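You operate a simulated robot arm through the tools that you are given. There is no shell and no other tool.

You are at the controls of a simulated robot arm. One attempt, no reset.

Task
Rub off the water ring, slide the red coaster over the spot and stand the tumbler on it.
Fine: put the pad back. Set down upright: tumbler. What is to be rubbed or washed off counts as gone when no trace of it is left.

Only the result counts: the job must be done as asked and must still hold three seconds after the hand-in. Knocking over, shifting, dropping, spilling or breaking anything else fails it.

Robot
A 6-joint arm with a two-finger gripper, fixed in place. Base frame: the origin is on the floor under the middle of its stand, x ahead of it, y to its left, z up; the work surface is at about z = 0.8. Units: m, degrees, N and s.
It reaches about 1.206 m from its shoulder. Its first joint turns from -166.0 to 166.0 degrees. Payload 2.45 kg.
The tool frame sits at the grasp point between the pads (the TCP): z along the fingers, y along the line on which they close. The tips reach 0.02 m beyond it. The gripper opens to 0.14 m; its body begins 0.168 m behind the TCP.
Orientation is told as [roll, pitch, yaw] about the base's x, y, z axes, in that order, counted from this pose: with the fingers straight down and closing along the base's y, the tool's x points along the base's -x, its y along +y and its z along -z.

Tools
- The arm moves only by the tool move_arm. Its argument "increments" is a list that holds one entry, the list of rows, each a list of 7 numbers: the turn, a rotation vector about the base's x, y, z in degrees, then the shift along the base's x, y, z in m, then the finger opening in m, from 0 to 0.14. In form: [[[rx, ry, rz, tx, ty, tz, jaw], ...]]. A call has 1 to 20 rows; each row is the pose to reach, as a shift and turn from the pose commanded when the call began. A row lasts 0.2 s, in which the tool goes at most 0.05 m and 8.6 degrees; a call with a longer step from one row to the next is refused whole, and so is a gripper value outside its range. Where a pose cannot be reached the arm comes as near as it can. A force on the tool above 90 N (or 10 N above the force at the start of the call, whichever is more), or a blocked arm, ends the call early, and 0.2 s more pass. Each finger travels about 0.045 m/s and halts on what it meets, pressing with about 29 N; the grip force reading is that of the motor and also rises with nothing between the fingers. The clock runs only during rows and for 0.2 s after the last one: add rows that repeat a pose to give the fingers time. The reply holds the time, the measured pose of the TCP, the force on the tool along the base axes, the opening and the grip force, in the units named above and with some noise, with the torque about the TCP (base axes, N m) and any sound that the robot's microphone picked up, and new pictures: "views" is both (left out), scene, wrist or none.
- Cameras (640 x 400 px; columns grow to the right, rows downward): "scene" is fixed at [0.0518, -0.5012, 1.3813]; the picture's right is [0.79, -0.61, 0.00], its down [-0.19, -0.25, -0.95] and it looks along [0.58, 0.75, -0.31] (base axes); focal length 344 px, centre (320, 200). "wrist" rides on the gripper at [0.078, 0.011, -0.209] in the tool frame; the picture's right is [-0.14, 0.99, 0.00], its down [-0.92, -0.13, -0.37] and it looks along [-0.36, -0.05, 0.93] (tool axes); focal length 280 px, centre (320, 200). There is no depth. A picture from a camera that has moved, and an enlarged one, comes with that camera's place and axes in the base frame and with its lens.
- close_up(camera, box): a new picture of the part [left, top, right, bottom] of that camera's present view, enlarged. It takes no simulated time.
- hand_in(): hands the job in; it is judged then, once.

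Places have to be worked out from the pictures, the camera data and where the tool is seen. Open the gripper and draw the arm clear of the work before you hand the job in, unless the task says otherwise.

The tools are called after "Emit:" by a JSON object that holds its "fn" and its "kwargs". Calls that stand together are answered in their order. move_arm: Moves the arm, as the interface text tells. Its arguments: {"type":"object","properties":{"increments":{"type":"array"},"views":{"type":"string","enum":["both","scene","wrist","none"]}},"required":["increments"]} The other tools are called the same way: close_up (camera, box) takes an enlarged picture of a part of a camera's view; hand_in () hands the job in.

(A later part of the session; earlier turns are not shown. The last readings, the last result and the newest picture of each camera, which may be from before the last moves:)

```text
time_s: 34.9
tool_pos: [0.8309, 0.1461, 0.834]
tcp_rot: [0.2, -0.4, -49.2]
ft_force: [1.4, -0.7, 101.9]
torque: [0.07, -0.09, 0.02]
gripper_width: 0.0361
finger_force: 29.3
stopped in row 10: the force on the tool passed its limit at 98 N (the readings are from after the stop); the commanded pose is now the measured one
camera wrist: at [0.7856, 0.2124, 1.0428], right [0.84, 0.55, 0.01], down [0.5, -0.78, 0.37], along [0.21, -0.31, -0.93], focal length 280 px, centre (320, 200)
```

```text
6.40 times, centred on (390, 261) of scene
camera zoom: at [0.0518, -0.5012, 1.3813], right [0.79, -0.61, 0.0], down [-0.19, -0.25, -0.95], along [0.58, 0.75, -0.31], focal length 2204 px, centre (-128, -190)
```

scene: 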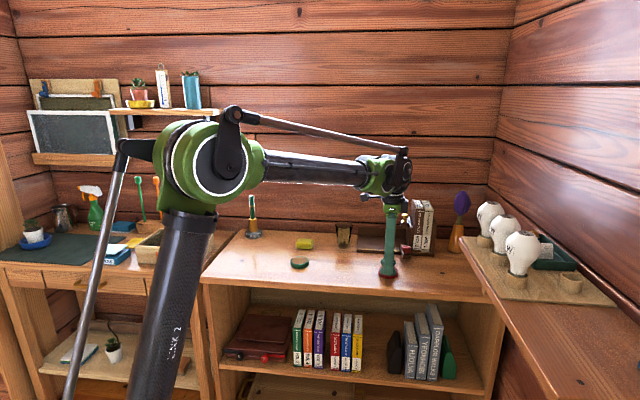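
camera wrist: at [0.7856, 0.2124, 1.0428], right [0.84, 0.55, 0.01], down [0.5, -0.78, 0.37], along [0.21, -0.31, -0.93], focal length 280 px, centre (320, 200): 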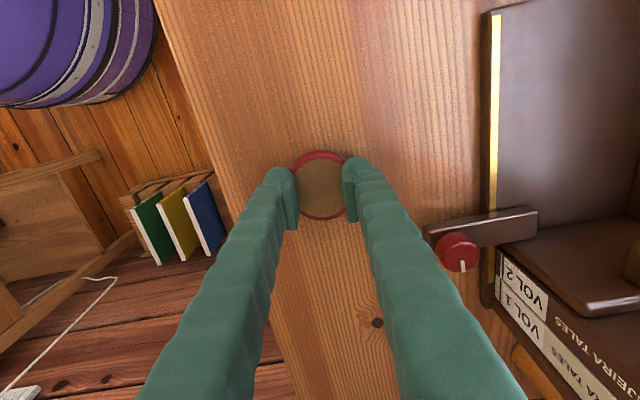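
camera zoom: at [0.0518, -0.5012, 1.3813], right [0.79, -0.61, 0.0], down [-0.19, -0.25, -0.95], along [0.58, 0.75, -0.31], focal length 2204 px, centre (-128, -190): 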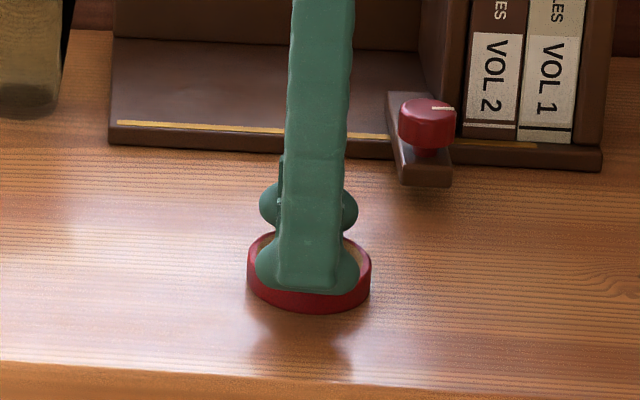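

The reading of 102 N and the picture show the rounded fingertips rode up onto the coaster's top instead of gripping its side. I'll unload by rising a little and check that the coaster stays put.

Emit:
{"fn": "move_arm", "kwargs": {"increments": [[[0, 0, 0, 0, 0, 0.004, 0.036], [0, 0, 0, 0, 0, 0.015, 0.036], [0, 0, 0, 0, 0, 0.04, 0.05], [0, 0, 0, 0, 0, 0.05, 0.07], [0, 0, 0, 0, 0, 0.05, 0.09], [0, 0, 0, 0, 0, 0.05, 0.09]]]}}

Emit:
{"fn": "close_up", "kwargs": {"camera": "scene", "box": [340, 210, 440, 292]}}

Emit:
{"fn": "close_up", "kwargs": {"camera": "wrist", "box": [220, 110, 460, 260]}}

```text
time_s: 36.3
tool_pos: [0.8336, 0.1483, 0.8793]
tcp_rot: [0.1, -0.1, -48.9]
ft_force: [0.4, 0.1, 0.2]
torque: [0.02, 0.0, -0.01]
gripper_width: 0.09
finger_force: 0.0
camera wrist: at [0.7881, 0.214, 1.0873], right [0.84, 0.55, 0.0], down [0.51, -0.78, 0.37], along [0.2, -0.31, -0.93], focal length 280 px, centre (320, 200)
```

scene: 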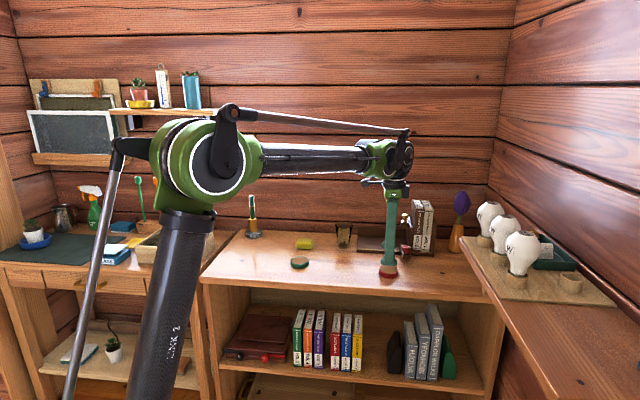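
wrist: 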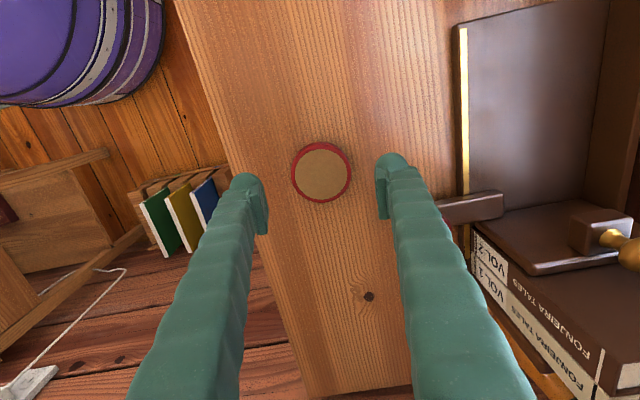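

```text
4.88 times, centred on (390, 251) of scene
camera zoom: at [0.0518, -0.5012, 1.3813], right [0.79, -0.61, 0.0], down [-0.19, -0.25, -0.95], along [0.58, 0.75, -0.31], focal length 1680 px, centre (-22, -49)
```

zoom: 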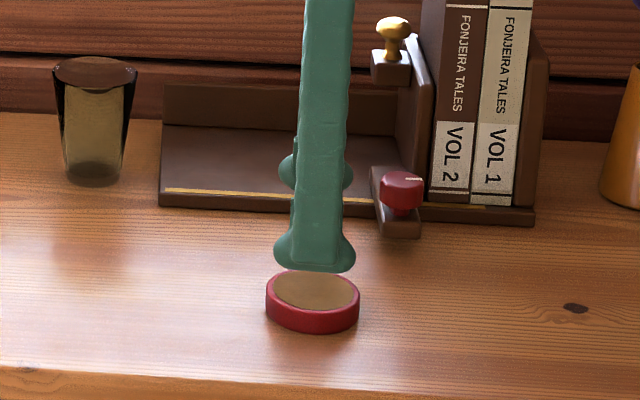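

```text
2.67 times, centred on (340, 185) of wrist
camera zoom: at [0.7881, 0.214, 1.0873], right [0.84, 0.55, 0.0], down [0.51, -0.78, 0.37], along [0.2, -0.31, -0.93], focal length 748 px, centre (267, 240)
```

zoom: 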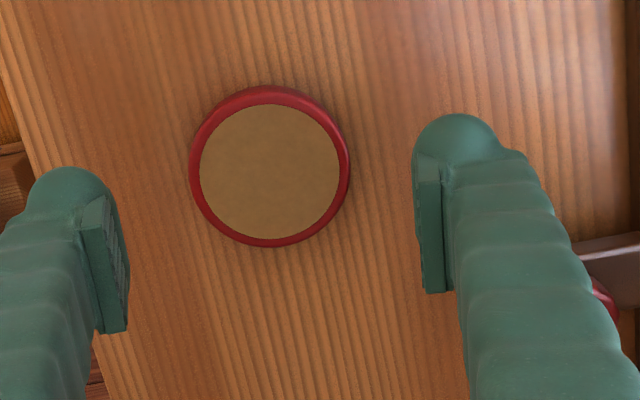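

The coaster is unmoved. I'll go lower this time, tips about 2 mm above the table, with the fingers still open, and check height and force before closing.

Emit:
{"fn": "move_arm", "kwargs": {"increments": [[[0, 0, 0, -0.001, -0.0015, -0.03, 0.09], [0, 0, 0, -0.001, -0.0015, -0.045, 0.09], [0, 0, 0, -0.001, -0.0015, -0.053, 0.09], [0, 0, 0, -0.001, -0.0015, -0.056, 0.09], [0, 0, 0, -0.001, -0.0015, -0.056, 0.09]]]}}

Emit:
{"fn": "close_up", "kwargs": {"camera": "scene", "box": [350, 230, 430, 292]}}

Emit:
{"fn": "close_up", "kwargs": {"camera": "wrist", "box": [220, 110, 460, 260]}}

```text
time_s: 37.5
tool_pos: [0.8324, 0.1475, 0.8223]
tcp_rot: [0.1, -0.2, -49.0]
ft_force: [0.0, 0.2, -0.2]
torque: [-0.02, -0.01, 0.01]
gripper_width: 0.09
finger_force: 0.0
camera wrist: at [0.7878, 0.2123, 1.0309], right [0.84, 0.55, 0.0], down [0.51, -0.78, 0.37], along [0.2, -0.31, -0.93], focal length 280 px, centre (320, 200)
```

scene: 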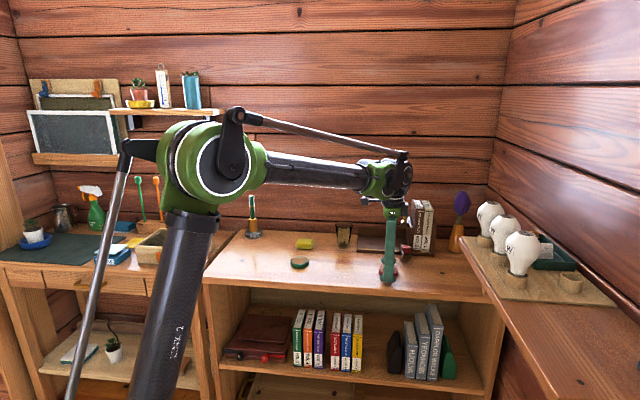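
wrist: 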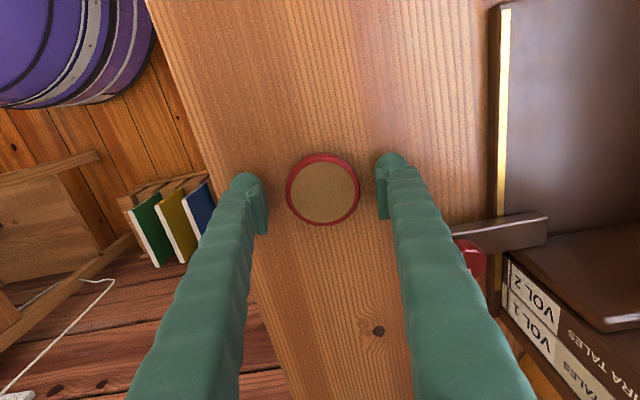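

```text
6.45 times, centred on (390, 261) of scene
camera zoom: at [0.0518, -0.5012, 1.3813], right [0.79, -0.61, 0.0], down [-0.19, -0.25, -0.95], along [0.58, 0.75, -0.31], focal length 2222 px, centre (-132, -194)
```

zoom: 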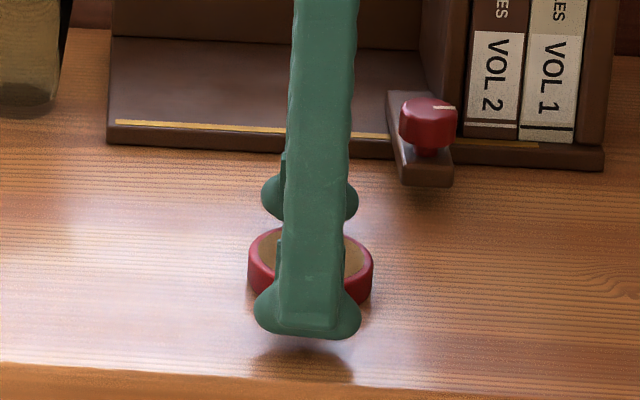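

```text
2.67 times, centred on (340, 185) of wrist
camera zoom: at [0.7878, 0.2123, 1.0309], right [0.84, 0.55, 0.0], down [0.51, -0.78, 0.37], along [0.2, -0.31, -0.93], focal length 748 px, centre (267, 240)
```

zoom: 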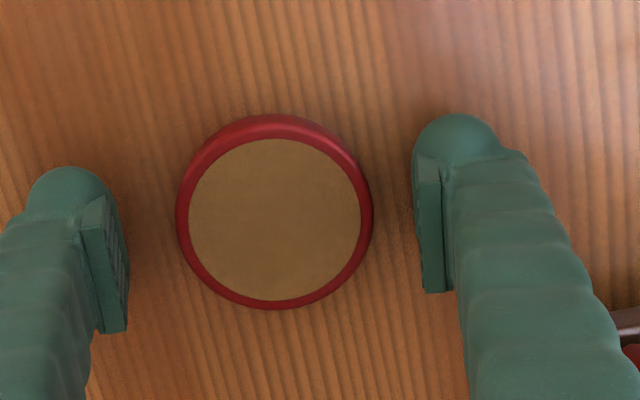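

The tips are now about 2 mm above the table on either side of the coaster, with no contact force. I'll close in stages and watch the vertical force.

Emit:
{"fn": "move_arm", "kwargs": {"increments": [[[0, 0, 0, 0, 0, 0, 0.08], [0, 0, 0, 0, 0, 0, 0.07], [0, 0, 0, 0, 0, 0, 0.064], [0, 0, 0, 0, 0, 0, 0.06], [0, 0, 0, 0, 0, 0, 0.06]]], "views": "wrist"}}

Emit:
{"fn": "close_up", "kwargs": {"camera": "scene", "box": [350, 230, 430, 292]}}

```text
time_s: 38.7
tool_pos: [0.8318, 0.1467, 0.8223]
tcp_rot: [0.1, -0.1, -49.0]
ft_force: [-0.9, -0.6, -0.4]
torque: [-0.01, 0.03, -0.04]
gripper_width: 0.0601
finger_force: 0.1
camera wrist: at [0.7877, 0.2123, 1.0309], right [0.84, 0.55, 0.0], down [0.51, -0.78, 0.37], along [0.2, -0.31, -0.93], focal length 280 px, centre (320, 200)
```

wrist: 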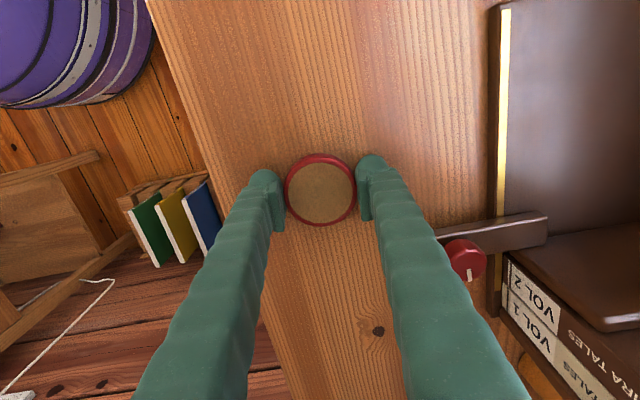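

```text
6.45 times, centred on (390, 261) of scene
camera zoom: at [0.0518, -0.5012, 1.3813], right [0.79, -0.61, 0.0], down [-0.19, -0.25, -0.95], along [0.58, 0.75, -0.31], focal length 2222 px, centre (-132, -194)
```

zoom: 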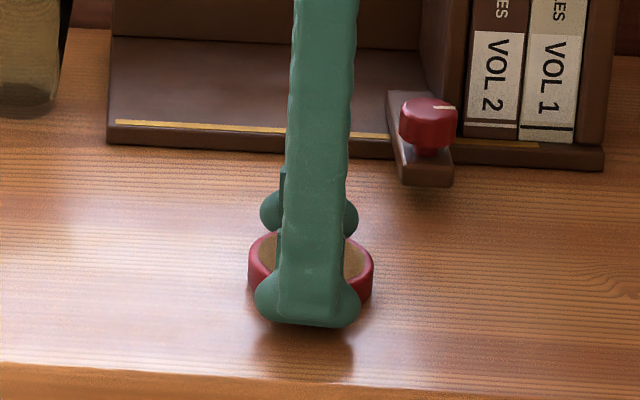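

No grip force yet at 0.060 m. I'll close a few millimetres more and watch the readings.

Emit:
{"fn": "move_arm", "kwargs": {"increments": [[[0, 0, 0, 0, 0, 0, 0.058], [0, 0, 0, 0, 0, 0, 0.057], [0, 0, 0, 0, 0, 0, 0.057]]], "views": "wrist"}}

Emit:
{"fn": "close_up", "kwargs": {"camera": "wrist", "box": [220, 110, 460, 260]}}

```text
time_s: 39.5
tool_pos: [0.8312, 0.1472, 0.8227]
tcp_rot: [0.1, 0.0, -49.0]
ft_force: [0.6, 0.2, -0.3]
torque: [0.01, 0.01, 0.02]
gripper_width: 0.0588
finger_force: 10.2
camera wrist: at [0.7877, 0.2123, 1.0309], right [0.84, 0.55, 0.0], down [0.51, -0.78, 0.37], along [0.2, -0.31, -0.93], focal length 280 px, centre (320, 200)
```

wrist: 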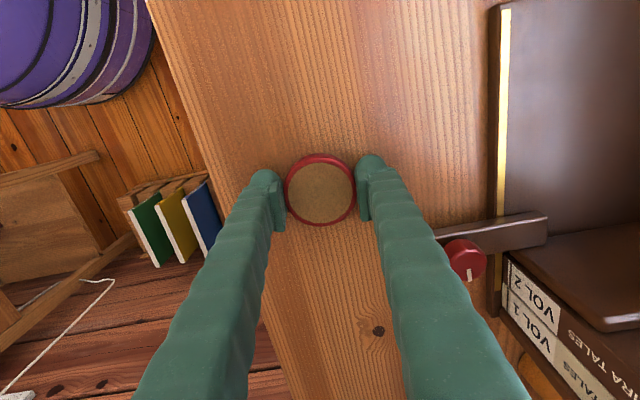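

```text
2.67 times, centred on (340, 185) of wrist
camera zoom: at [0.7877, 0.2123, 1.0309], right [0.84, 0.55, 0.0], down [0.51, -0.78, 0.37], along [0.2, -0.31, -0.93], focal length 748 px, centre (267, 240)
```

zoom: 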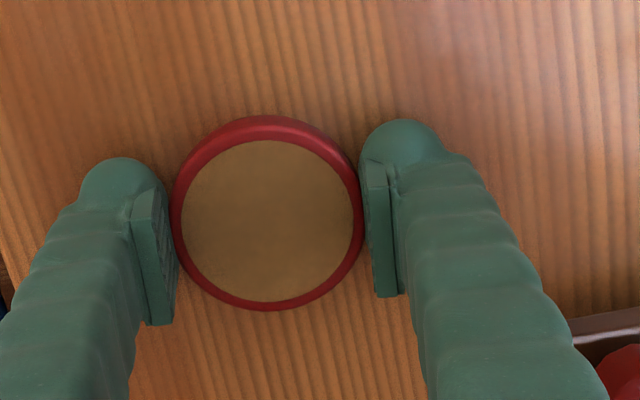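

The fingers now grip the coaster's rim squarely at 0.0588 m with about 10 N and no vertical load. I'll slide it along the table to the spot centre at about (0.748, 0.268).

Emit:
{"fn": "move_arm", "kwargs": {"increments": [[[0, 0, 0, 0, 0, 0, 0.0562], [0, 0, 0, -0.005, 0.0072, 0, 0.0562], [0, 0, 0, -0.0125, 0.018, 0, 0.0562], [0, 0, 0, -0.021, 0.0305, 0, 0.0562], [0, 0, 0, -0.0295, 0.043, 0, 0.0562], [0, 0, 0, -0.038, 0.0553, 0, 0.0562], [0, 0, 0, -0.0465, 0.0675, 0, 0.0562], [0, 0, 0, -0.055, 0.08, 0, 0.0562], [0, 0, 0, -0.0635, 0.0922, 0, 0.0562], [0, 0, 0, -0.072, 0.1045, 0, 0.0562], [0, 0, 0, -0.079, 0.1145, 0, 0.0562], [0, 0, 0, -0.0835, 0.121, 0, 0.0562], [0, 0, 0, -0.0835, 0.121, 0, 0.0562]]]}}

Emit:
{"fn": "close_up", "kwargs": {"camera": "wrist", "box": [220, 110, 460, 260]}}

Emit:
{"fn": "close_up", "kwargs": {"camera": "scene", "box": [280, 215, 420, 302]}}

```text
time_s: 42.3
tool_pos: [0.7489, 0.2674, 0.8233]
tcp_rot: [0.1, 0.0, -49.0]
ft_force: [-0.1, -0.2, -0.3]
torque: [0.0, -0.02, 0.0]
gripper_width: 0.0582
finger_force: 29.1
camera wrist: at [0.7043, 0.3343, 1.031], right [0.84, 0.55, 0.0], down [0.51, -0.78, 0.37], along [0.2, -0.31, -0.93], focal length 280 px, centre (320, 200)
```

scene: 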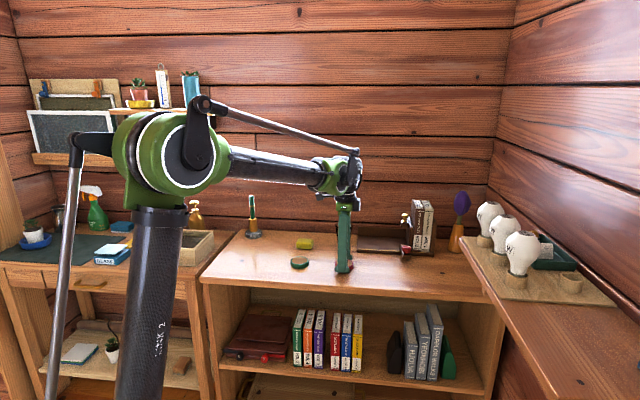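
wrist: 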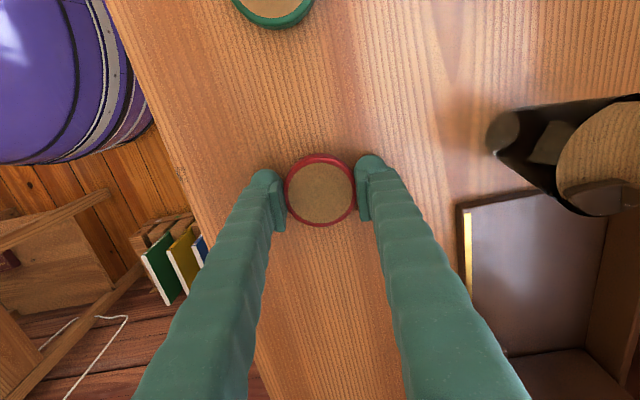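

```text
2.67 times, centred on (340, 185) of wrist
camera zoom: at [0.7043, 0.3343, 1.031], right [0.84, 0.55, 0.0], down [0.51, -0.78, 0.37], along [0.2, -0.31, -0.93], focal length 748 px, centre (267, 240)
```

zoom: 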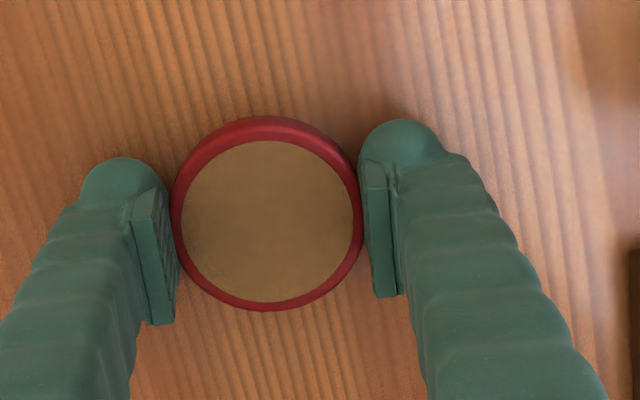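

```text
4.57 times, centred on (350, 258) of scene
camera zoom: at [0.0518, -0.5012, 1.3813], right [0.79, -0.61, 0.0], down [-0.19, -0.25, -0.95], along [0.58, 0.75, -0.31], focal length 1574 px, centre (183, -67)
```

zoom: 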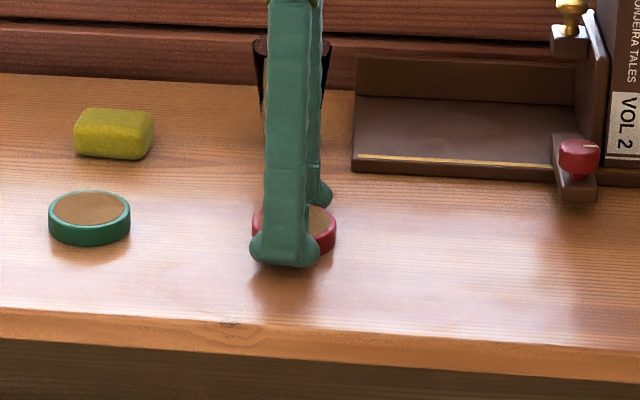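

The coaster sits at about (0.748, 0.268), over the cleaned spot. I'll release it, rise straight up, then move above the tumbler near (0.855, 0.393) and look.

Emit:
{"fn": "move_arm", "kwargs": {"increments": [[[0, 0, 0, 0, 0, 0, 0.062], [0, 0, 0, 0, 0, 0, 0.07], [0, 0, 0, 0, 0, 0, 0.085], [0, 0, 0, 0, 0, 0, 0.09], [0, 0, 0, 0, 0, 0.02, 0.09], [0, 0, 0, 0, 0, 0.06, 0.09], [0, 0, 0, 0, 0, 0.1, 0.1], [0, 0, 0, 0, 0, 0.14, 0.12], [0, 0, 0, 0, 0, 0.18, 0.14], [0, 0, 0, 0.0266, 0.0314, 0.18, 0.14], [0, 0, 0, 0.0532, 0.0628, 0.18, 0.14], [0, 0, 0, 0.08, 0.0942, 0.18, 0.14], [0, 0, 0, 0.1065, 0.1256, 0.18, 0.14], [0, 0, 0, 0.1065, 0.1256, 0.18, 0.14]]]}}

Emit:
{"fn": "close_up", "kwargs": {"camera": "wrist", "box": [220, 90, 460, 240]}}

Emit:
{"fn": "close_up", "kwargs": {"camera": "scene", "box": [280, 215, 420, 302]}}

```text
time_s: 45.3
tool_pos: [0.8535, 0.3936, 1.0027]
tcp_rot: [0.1, 0.0, -49.0]
ft_force: [-0.1, -0.7, -0.6]
torque: [0.04, -0.02, -0.04]
gripper_width: 0.1403
finger_force: 0.0
camera wrist: at [0.8099, 0.4585, 1.2106], right [0.84, 0.55, 0.0], down [0.51, -0.78, 0.37], along [0.2, -0.31, -0.93], focal length 280 px, centre (320, 200)
```

scene: 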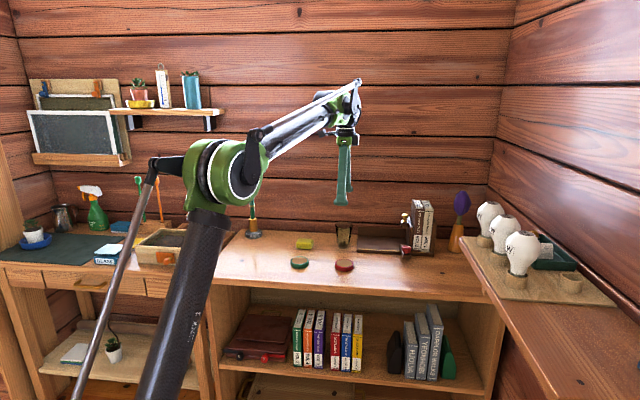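
wrist: 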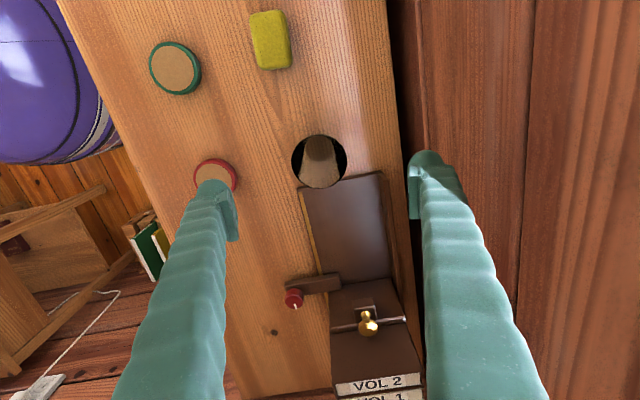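

```text
2.67 times, centred on (340, 165) of wrist
camera zoom: at [0.8099, 0.4585, 1.2106], right [0.84, 0.55, 0.0], down [0.51, -0.78, 0.37], along [0.2, -0.31, -0.93], focal length 748 px, centre (267, 293)
```

zoom: 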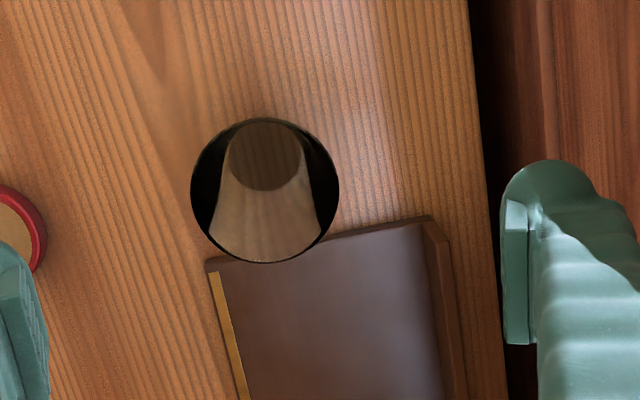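

```text
4.57 times, centred on (350, 258) of scene
camera zoom: at [0.0518, -0.5012, 1.3813], right [0.79, -0.61, 0.0], down [-0.19, -0.25, -0.95], along [0.58, 0.75, -0.31], focal length 1574 px, centre (183, -67)
```

zoom: 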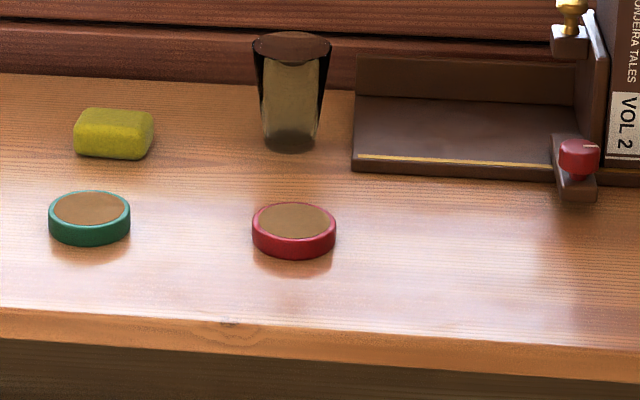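

The coaster now lies on the spot. The tumbler's axis is near (0.853, 0.390), its rim about 0.065 m wide at z ≈ 0.887. I'll turn the fingers 12° so they keep clear of the rack, narrow to 0.095 and stop with the tips just above the rim to check centring.

Emit:
{"fn": "move_arm", "kwargs": {"increments": [[[0, 0, 6, -0.0004, -0.0014, 0, 0.13], [0, 0, 12, -0.0007, -0.0028, 0, 0.115], [0, 0, 12, -0.0007, -0.0028, -0.03, 0.1], [0, 0, 12, -0.0007, -0.0028, -0.055, 0.095], [0, 0, 12, -0.0007, -0.0028, -0.07, 0.095], [0, 0, 12, -0.0007, -0.0028, -0.07, 0.095]]]}}

Emit:
{"fn": "close_up", "kwargs": {"camera": "wrist", "box": [200, 90, 440, 240]}}

Emit:
{"fn": "close_up", "kwargs": {"camera": "scene", "box": [290, 180, 420, 262]}}

```text
time_s: 46.7
tool_pos: [0.8539, 0.3911, 0.9331]
tcp_rot: [0.1, -0.1, -37.0]
ft_force: [-0.2, 0.2, 0.0]
torque: [0.0, -0.02, -0.02]
gripper_width: 0.095
finger_force: 0.2
camera wrist: at [0.797, 0.4451, 1.1419], right [0.71, 0.71, 0.0], down [0.66, -0.66, 0.37], along [0.26, -0.26, -0.93], focal length 280 px, centre (320, 200)
```

scene: 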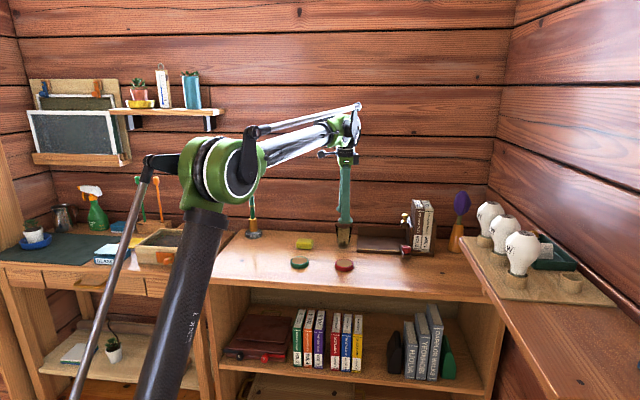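
wrist: 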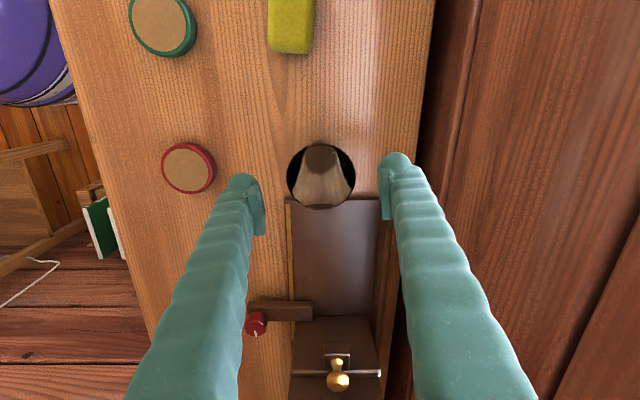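

```text
2.67 times, centred on (320, 165) of wrist
camera zoom: at [0.797, 0.4451, 1.1419], right [0.71, 0.71, 0.0], down [0.66, -0.66, 0.37], along [0.26, -0.26, -0.93], focal length 748 px, centre (320, 293)
```

zoom: 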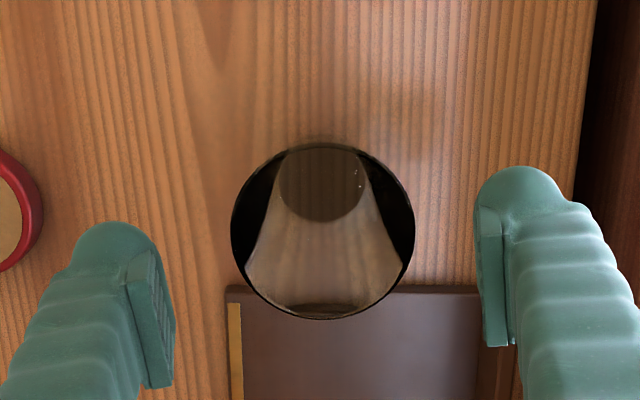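

```text
4.88 times, centred on (355, 221) of scene
camera zoom: at [0.0518, -0.5012, 1.3813], right [0.79, -0.61, 0.0], down [-0.19, -0.25, -0.95], along [0.58, 0.75, -0.31], focal length 1680 px, centre (149, 98)
```

zoom: 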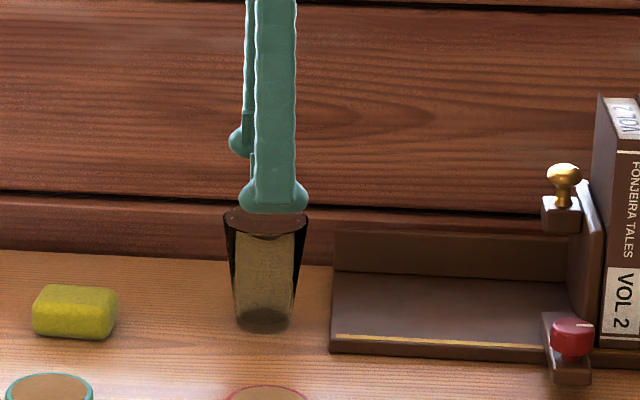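

The rim is centred between the fingers within about 1 mm. I'll lower to TCP z ≈ 0.866 so the pads span the rim, and close to just wider than the glass.

Emit:
{"fn": "move_arm", "kwargs": {"increments": [[[0, 0, 0, 0.0005, 0.0005, -0.02, 0.095], [0, 0, 0, 0.0005, 0.0005, -0.04, 0.095], [0, 0, 0, 0.0005, 0.0005, -0.057, 0.095], [0, 0, 0, 0.0005, 0.0005, -0.067, 0.095], [0, 0, 0, 0.0005, 0.0005, -0.067, 0.085], [0, 0, 0, 0.0005, 0.0005, -0.067, 0.075], [0, 0, 0, 0.0005, 0.0005, -0.067, 0.07], [0, 0, 0, 0.0005, 0.0005, -0.067, 0.07]]]}}

Emit:
{"fn": "close_up", "kwargs": {"camera": "wrist", "box": [200, 90, 440, 240]}}

Emit:
{"fn": "close_up", "kwargs": {"camera": "scene", "box": [290, 180, 420, 262]}}

```text
time_s: 48.5
tool_pos: [0.8535, 0.3906, 0.8669]
tcp_rot: [0.1, -0.1, -36.9]
ft_force: [-0.7, -0.7, -0.1]
torque: [0.0, 0.01, -0.03]
gripper_width: 0.0706
finger_force: 0.8
camera wrist: at [0.7971, 0.4458, 1.0738], right [0.71, 0.71, 0.0], down [0.66, -0.66, 0.37], along [0.26, -0.26, -0.93], focal length 280 px, centre (320, 200)
```

scene: 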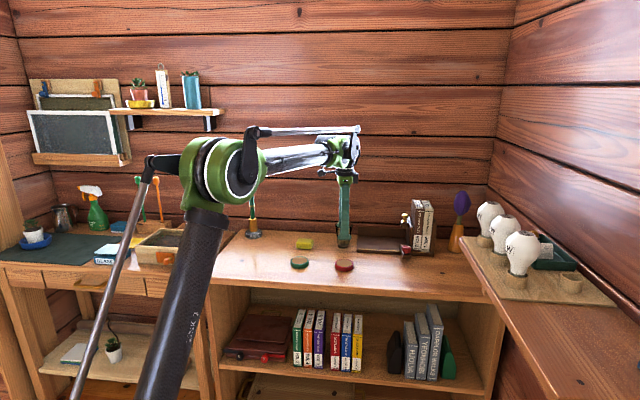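
wrist: 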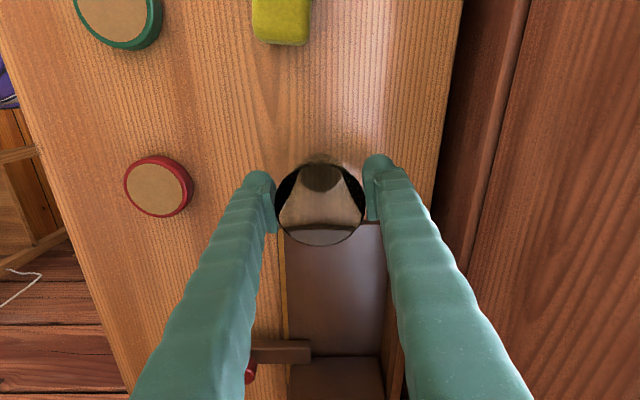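

```text
2.67 times, centred on (320, 165) of wrist
camera zoom: at [0.7971, 0.4458, 1.0738], right [0.71, 0.71, 0.0], down [0.66, -0.66, 0.37], along [0.26, -0.26, -0.93], focal length 748 px, centre (320, 293)
```

zoom: 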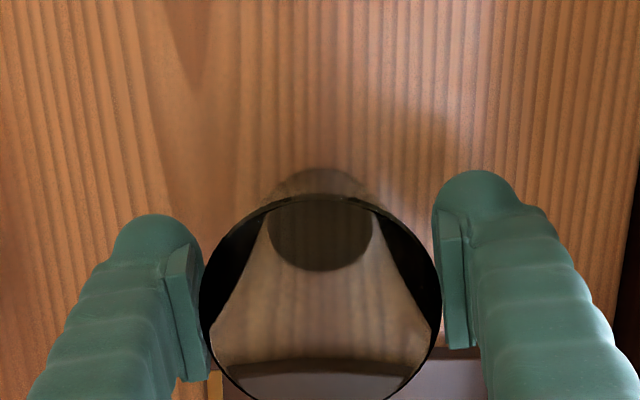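

```text
4.88 times, centred on (355, 221) of scene
camera zoom: at [0.0518, -0.5012, 1.3813], right [0.79, -0.61, 0.0], down [-0.19, -0.25, -0.95], along [0.58, 0.75, -0.31], focal length 1680 px, centre (149, 98)
```

zoom: 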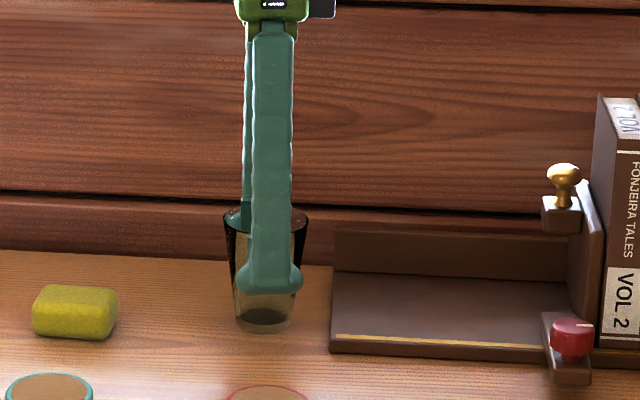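

The pads straddle the rim with about 2 mm to spare on each side. I'll close gently onto the glass and read the grip.

Emit:
{"fn": "move_arm", "kwargs": {"increments": [[[0, 0, 0, 0, 0, 0, 0.068], [0, 0, 0, 0, 0, 0, 0.066], [0, 0, 0, 0, 0, 0, 0.0645], [0, 0, 0, 0, 0, 0, 0.0635], [0, 0, 0, 0, 0, 0, 0.063], [0, 0, 0, 0, 0, 0, 0.063], [0, 0, 0, 0, 0, 0, 0.063]]], "views": "wrist"}}

Emit:
{"fn": "close_up", "kwargs": {"camera": "wrist", "box": [200, 90, 440, 240]}}

Emit:
{"fn": "close_up", "kwargs": {"camera": "scene", "box": [290, 180, 420, 262]}}

```text
time_s: 50.1
tool_pos: [0.8542, 0.3922, 0.866]
tcp_rot: [0.0, -0.2, -37.0]
ft_force: [-0.3, -0.6, 0.8]
torque: [-0.02, 0.0, 0.0]
gripper_width: 0.0689
finger_force: 29.3
camera wrist: at [0.7971, 0.4458, 1.0739], right [0.71, 0.71, 0.0], down [0.66, -0.66, 0.37], along [0.26, -0.26, -0.93], focal length 280 px, centre (320, 200)
```

wrist: 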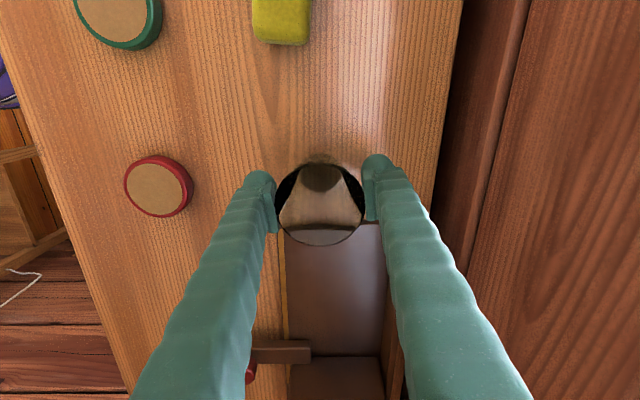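

```text
2.67 times, centred on (320, 165) of wrist
camera zoom: at [0.7971, 0.4458, 1.0739], right [0.71, 0.71, 0.0], down [0.66, -0.66, 0.37], along [0.26, -0.26, -0.93], focal length 748 px, centre (320, 293)
```

zoom: 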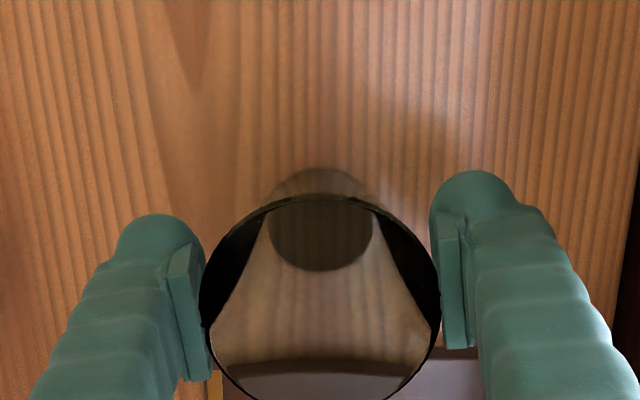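

```text
4.88 times, centred on (355, 221) of scene
camera zoom: at [0.0518, -0.5012, 1.3813], right [0.79, -0.61, 0.0], down [-0.19, -0.25, -0.95], along [0.58, 0.75, -0.31], focal length 1680 px, centre (149, 98)
```

zoom: 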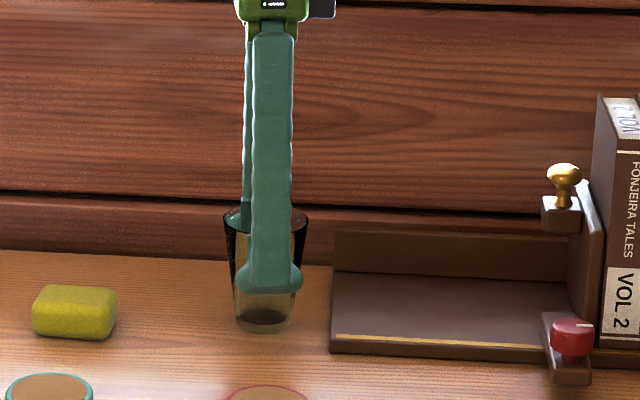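

The glass is gripped at 0.069 m with 29 N. I'll lift it slowly by 5 cm and check that it hangs upright.

Emit:
{"fn": "move_arm", "kwargs": {"increments": [[[0, 0, 0, 0, 0, 0.004, 0.063], [0, 0, 0, 0, 0, 0.012, 0.063], [0, 0, 0, 0, 0, 0.024, 0.063], [0, 0, 0, 0, 0, 0.038, 0.063], [0, 0, 0, 0, 0, 0.05, 0.063], [0, 0, 0, 0, 0, 0.05, 0.063]]]}}

Emit:
{"fn": "close_up", "kwargs": {"camera": "wrist", "box": [200, 90, 440, 240]}}

Emit:
{"fn": "close_up", "kwargs": {"camera": "scene", "box": [290, 180, 420, 262]}}

```text
time_s: 51.5
tool_pos: [0.8528, 0.3892, 0.9163]
tcp_rot: [0.1, -0.1, -37.0]
ft_force: [0.7, 0.0, -0.8]
torque: [-0.01, 0.0, 0.0]
gripper_width: 0.0692
finger_force: 29.0
camera wrist: at [0.7963, 0.4445, 1.124], right [0.71, 0.71, 0.0], down [0.66, -0.66, 0.37], along [0.26, -0.26, -0.93], focal length 280 px, centre (320, 200)
```

scene: 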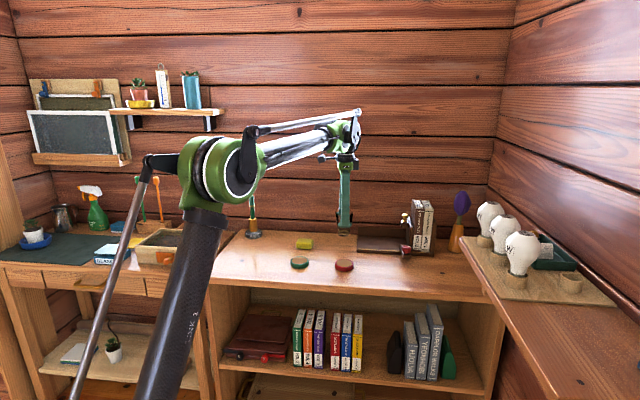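
wrist: 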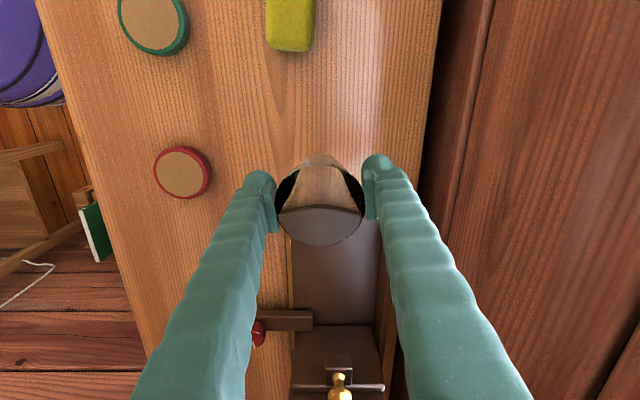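

```text
2.67 times, centred on (320, 165) of wrist
camera zoom: at [0.7963, 0.4445, 1.124], right [0.71, 0.71, 0.0], down [0.66, -0.66, 0.37], along [0.26, -0.26, -0.93], focal length 748 px, centre (320, 293)
```

zoom: 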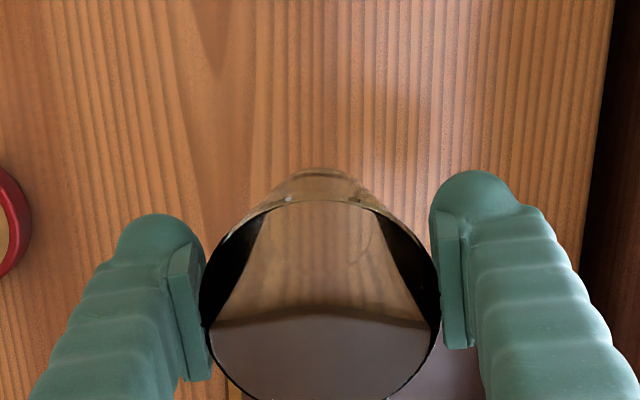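

```text
4.88 times, centred on (355, 221) of scene
camera zoom: at [0.0518, -0.5012, 1.3813], right [0.79, -0.61, 0.0], down [-0.19, -0.25, -0.95], along [0.58, 0.75, -0.31], focal length 1680 px, centre (149, 98)
```

zoom: 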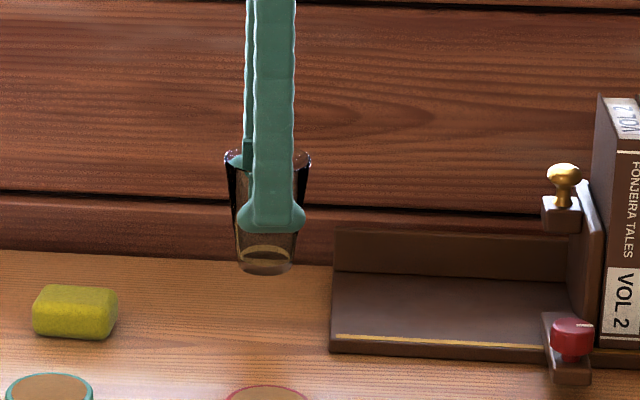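

The tumbler hangs upright with its base about 3.5 cm above the coaster's height. I'll carry it level to above the coaster and check alignment.

Emit:
{"fn": "move_arm", "kwargs": {"increments": [[[0, 0, 0, -0.01, -0.0116, 0, 0.063], [0, 0, 0, -0.03, -0.0348, 0, 0.063], [0, 0, 0, -0.052, -0.0603, 0, 0.063], [0, 0, 0, -0.074, -0.0858, 0, 0.063], [0, 0, 0, -0.094, -0.109, 0, 0.063], [0, 0, 0, -0.1063, -0.1233, 0, 0.063], [0, 0, 0, -0.1063, -0.1233, 0, 0.063]]]}}

Emit:
{"fn": "close_up", "kwargs": {"camera": "wrist", "box": [200, 90, 440, 240]}}

Emit:
{"fn": "close_up", "kwargs": {"camera": "scene", "box": [280, 200, 410, 282]}}

```text
time_s: 53.1
tool_pos: [0.7483, 0.266, 0.9171]
tcp_rot: [0.1, -0.1, -37.0]
ft_force: [0.6, 0.2, -2.3]
torque: [0.0, 0.02, -0.03]
gripper_width: 0.0692
finger_force: 29.1
camera wrist: at [0.6907, 0.3215, 1.1252], right [0.71, 0.71, 0.0], down [0.66, -0.66, 0.37], along [0.26, -0.26, -0.93], focal length 280 px, centre (320, 200)
```

scene: 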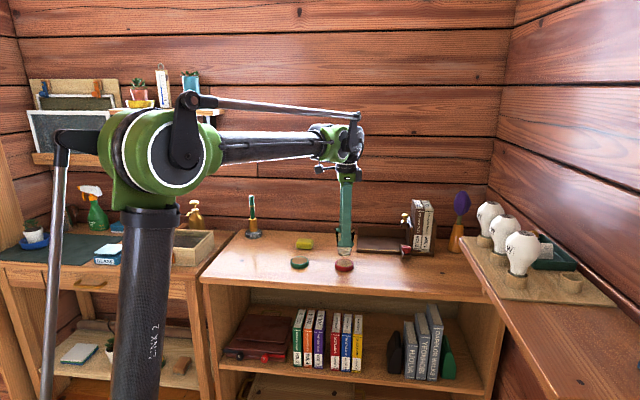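
wrist: 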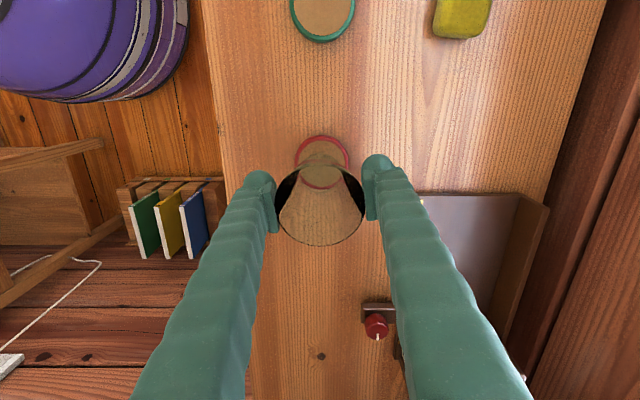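

```text
2.67 times, centred on (320, 165) of wrist
camera zoom: at [0.6907, 0.3215, 1.1252], right [0.71, 0.71, 0.0], down [0.66, -0.66, 0.37], along [0.26, -0.26, -0.93], focal length 748 px, centre (320, 293)
```

zoom: 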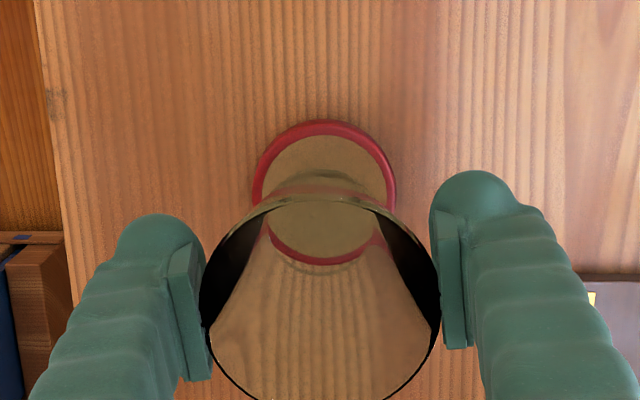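

```text
4.88 times, centred on (345, 241) of scene
camera zoom: at [0.0518, -0.5012, 1.3813], right [0.79, -0.61, 0.0], down [-0.19, -0.25, -0.95], along [0.58, 0.75, -0.31], focal length 1680 px, centre (198, -0)
```

zoom: 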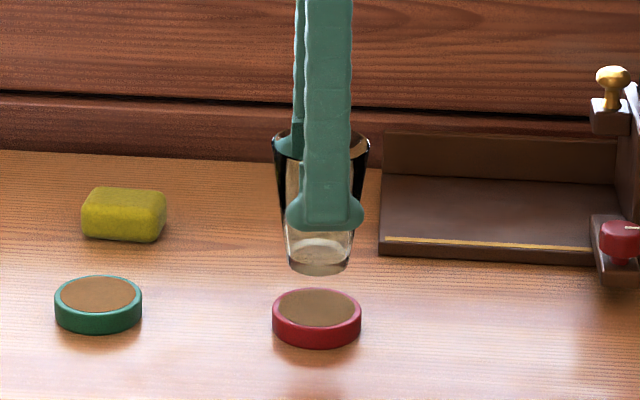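

The tumbler is within about 2 mm of the coaster's centre. I'll correct that, lower it to just above the cork, and check.

Emit:
{"fn": "move_arm", "kwargs": {"increments": [[[0, 0, 0, 0.0007, 0.0018, -0.01, 0.063], [0, 0, 0, 0.0007, 0.0018, -0.02, 0.063], [0, 0, 0, 0.0007, 0.0018, -0.028, 0.063], [0, 0, 0, 0.0007, 0.0018, -0.031, 0.063], [0, 0, 0, 0.0007, 0.0018, -0.031, 0.063]]]}}

Emit:
{"fn": "close_up", "kwargs": {"camera": "scene", "box": [300, 230, 390, 286]}}

Emit:
{"fn": "close_up", "kwargs": {"camera": "wrist", "box": [200, 90, 440, 240]}}

```text
time_s: 54.3
tool_pos: [0.7487, 0.2702, 0.885]
tcp_rot: [0.1, -0.1, -37.0]
ft_force: [-0.1, 0.3, -1.2]
torque: [0.0, 0.02, -0.01]
gripper_width: 0.0692
finger_force: 29.7
camera wrist: at [0.6918, 0.3244, 1.0935], right [0.71, 0.71, 0.0], down [0.66, -0.66, 0.37], along [0.26, -0.26, -0.93], focal length 280 px, centre (320, 200)
```

scene: 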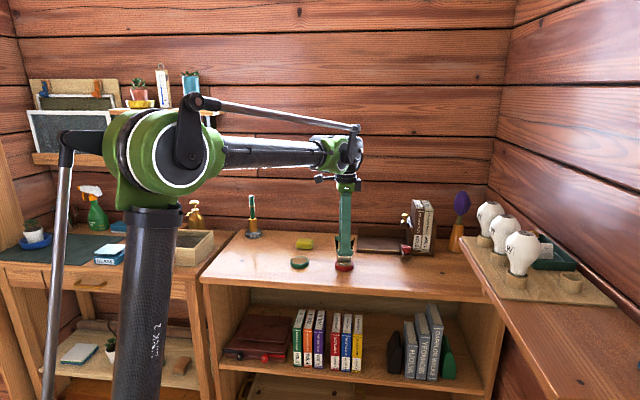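
wrist: 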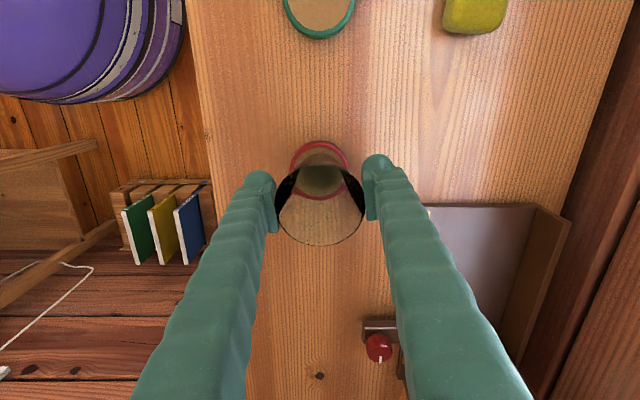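

```text
7.11 times, centred on (345, 258) of scene
camera zoom: at [0.0518, -0.5012, 1.3813], right [0.79, -0.61, 0.0], down [-0.19, -0.25, -0.95], along [0.58, 0.75, -0.31], focal length 2449 px, centre (142, -212)
```

zoom: 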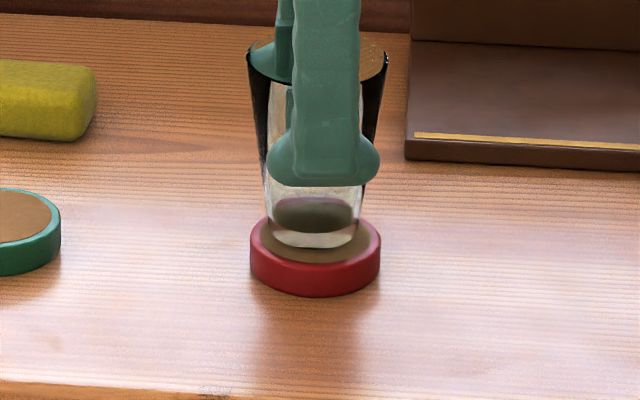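

```text
2.67 times, centred on (320, 165) of wrist
camera zoom: at [0.6918, 0.3244, 1.0935], right [0.71, 0.71, 0.0], down [0.66, -0.66, 0.37], along [0.26, -0.26, -0.93], focal length 748 px, centre (320, 293)
```

zoom: 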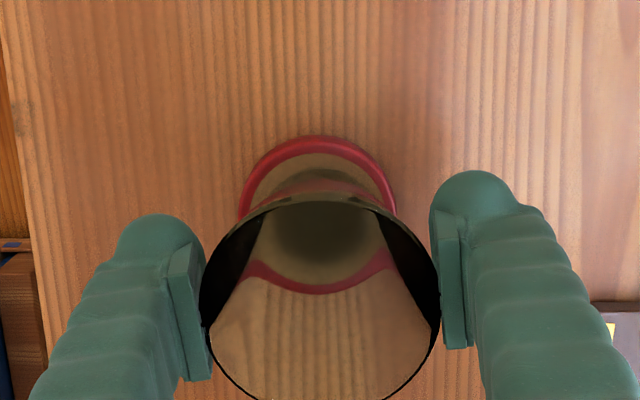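

It is well centred, a few millimetres above the cork. I'll lower in 1 mm steps until the force shows contact.

Emit:
{"fn": "move_arm", "kwargs": {"increments": [[[0, 0, 0, 0, 0, -0.001, 0.063], [0, 0, 0, 0, 0, -0.002, 0.063], [0, 0, 0, 0, 0, -0.003, 0.063], [0, 0, 0, 0, 0, -0.003, 0.063]]], "views": "none"}}

```text
time_s: 55.3
tool_pos: [0.7488, 0.2691, 0.8824]
tcp_rot: [0.1, -0.2, -37.0]
ft_force: [-0.2, 0.2, -0.4]
torque: [-0.02, 0.03, 0.01]
gripper_width: 0.0688
finger_force: 28.4
```

No contact yet. I'll continue down in half-millimetre steps.

Emit:
{"fn": "move_arm", "kwargs": {"increments": [[[0, 0, 0, 0, 0, -0.0005, 0.063], [0, 0, 0, 0, 0, -0.001, 0.063], [0, 0, 0, 0, 0, -0.001, 0.063]]], "views": "none"}}

Emit:
{"fn": "close_up", "kwargs": {"camera": "scene", "box": [300, 230, 390, 286]}}

```text
time_s: 56.1
tool_pos: [0.7478, 0.2683, 0.8809]
tcp_rot: [0.1, -0.3, -37.1]
ft_force: [1.4, 3.7, 26.6]
torque: [0.19, -0.01, 0.01]
gripper_width: 0.0689
finger_force: 29.0
```

```text
7.11 times, centred on (345, 258) of scene
camera zoom: at [0.0518, -0.5012, 1.3813], right [0.79, -0.61, 0.0], down [-0.19, -0.25, -0.95], along [0.58, 0.75, -0.31], focal length 2449 px, centre (142, -212)
```

zoom: 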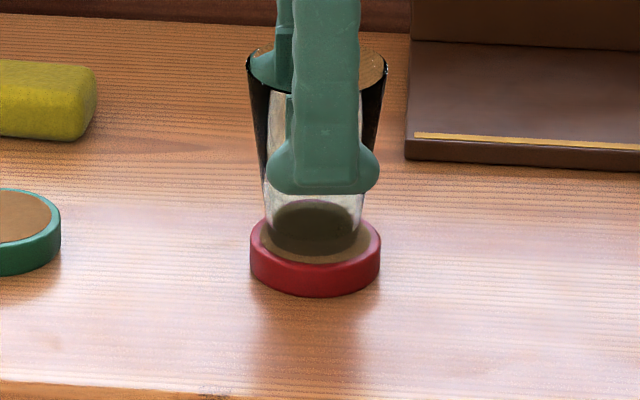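

Contact: 27 N, so the tumbler stands on the coaster. I'll ease up half a millimetre to unload it, then open slowly.

Emit:
{"fn": "move_arm", "kwargs": {"increments": [[[0, 0, 0, 0, 0, 0.0005, 0.063], [0, 0, 0, 0, 0, 0.0005, 0.066], [0, 0, 0, 0, 0, 0.0005, 0.069], [0, 0, 0, 0, 0, 0.0005, 0.072], [0, 0, 0, 0, 0, 0.0005, 0.078], [0, 0, 0, 0, 0, 0.0005, 0.086], [0, 0, 0, 0, 0, 0.0005, 0.095], [0, 0, 0, 0, 0, 0.0005, 0.095]]]}}

Emit:
{"fn": "close_up", "kwargs": {"camera": "scene", "box": [300, 230, 390, 286]}}

Emit:
{"fn": "close_up", "kwargs": {"camera": "wrist", "box": [200, 90, 440, 240]}}

```text
time_s: 57.9
tool_pos: [0.7494, 0.2688, 0.8802]
tcp_rot: [0.1, -0.1, -37.0]
ft_force: [0.0, -0.1, -0.1]
torque: [0.01, -0.01, 0.02]
gripper_width: 0.095
finger_force: 0.0
camera wrist: at [0.692, 0.3239, 1.0891], right [0.71, 0.71, 0.0], down [0.66, -0.66, 0.37], along [0.26, -0.26, -0.93], focal length 280 px, centre (320, 200)
```

scene: 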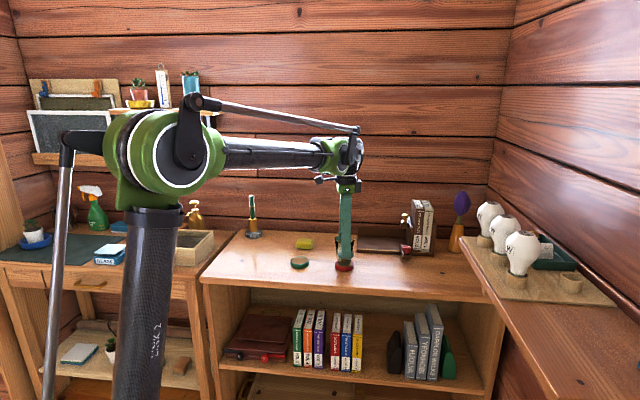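
wrist: 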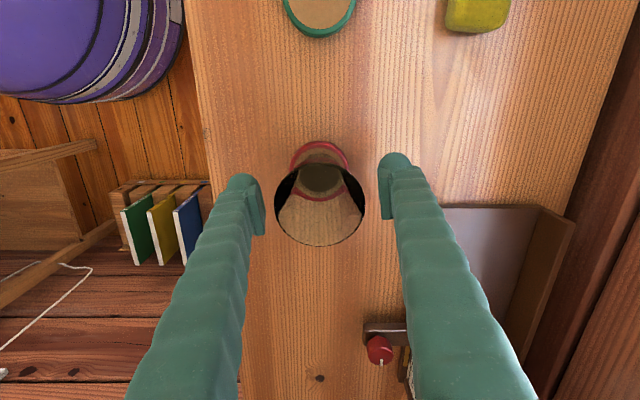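

```text
7.11 times, centred on (345, 258) of scene
camera zoom: at [0.0518, -0.5012, 1.3813], right [0.79, -0.61, 0.0], down [-0.19, -0.25, -0.95], along [0.58, 0.75, -0.31], focal length 2449 px, centre (142, -212)
```

zoom: 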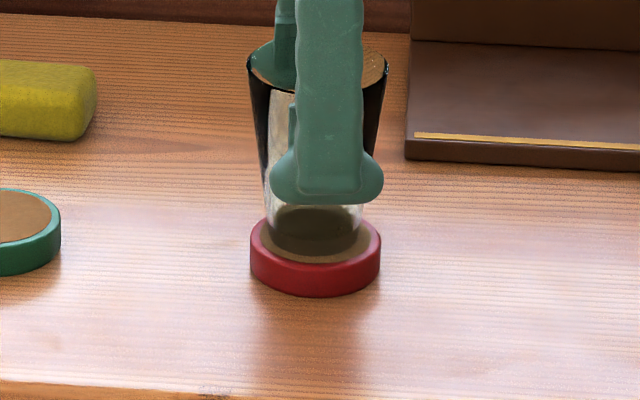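

```text
2.67 times, centred on (320, 165) of wrist
camera zoom: at [0.692, 0.3239, 1.0891], right [0.71, 0.71, 0.0], down [0.66, -0.66, 0.37], along [0.26, -0.26, -0.93], focal length 748 px, centre (320, 293)
```

zoom: 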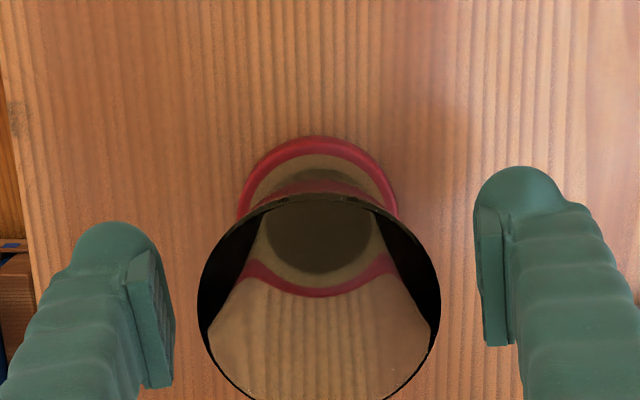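

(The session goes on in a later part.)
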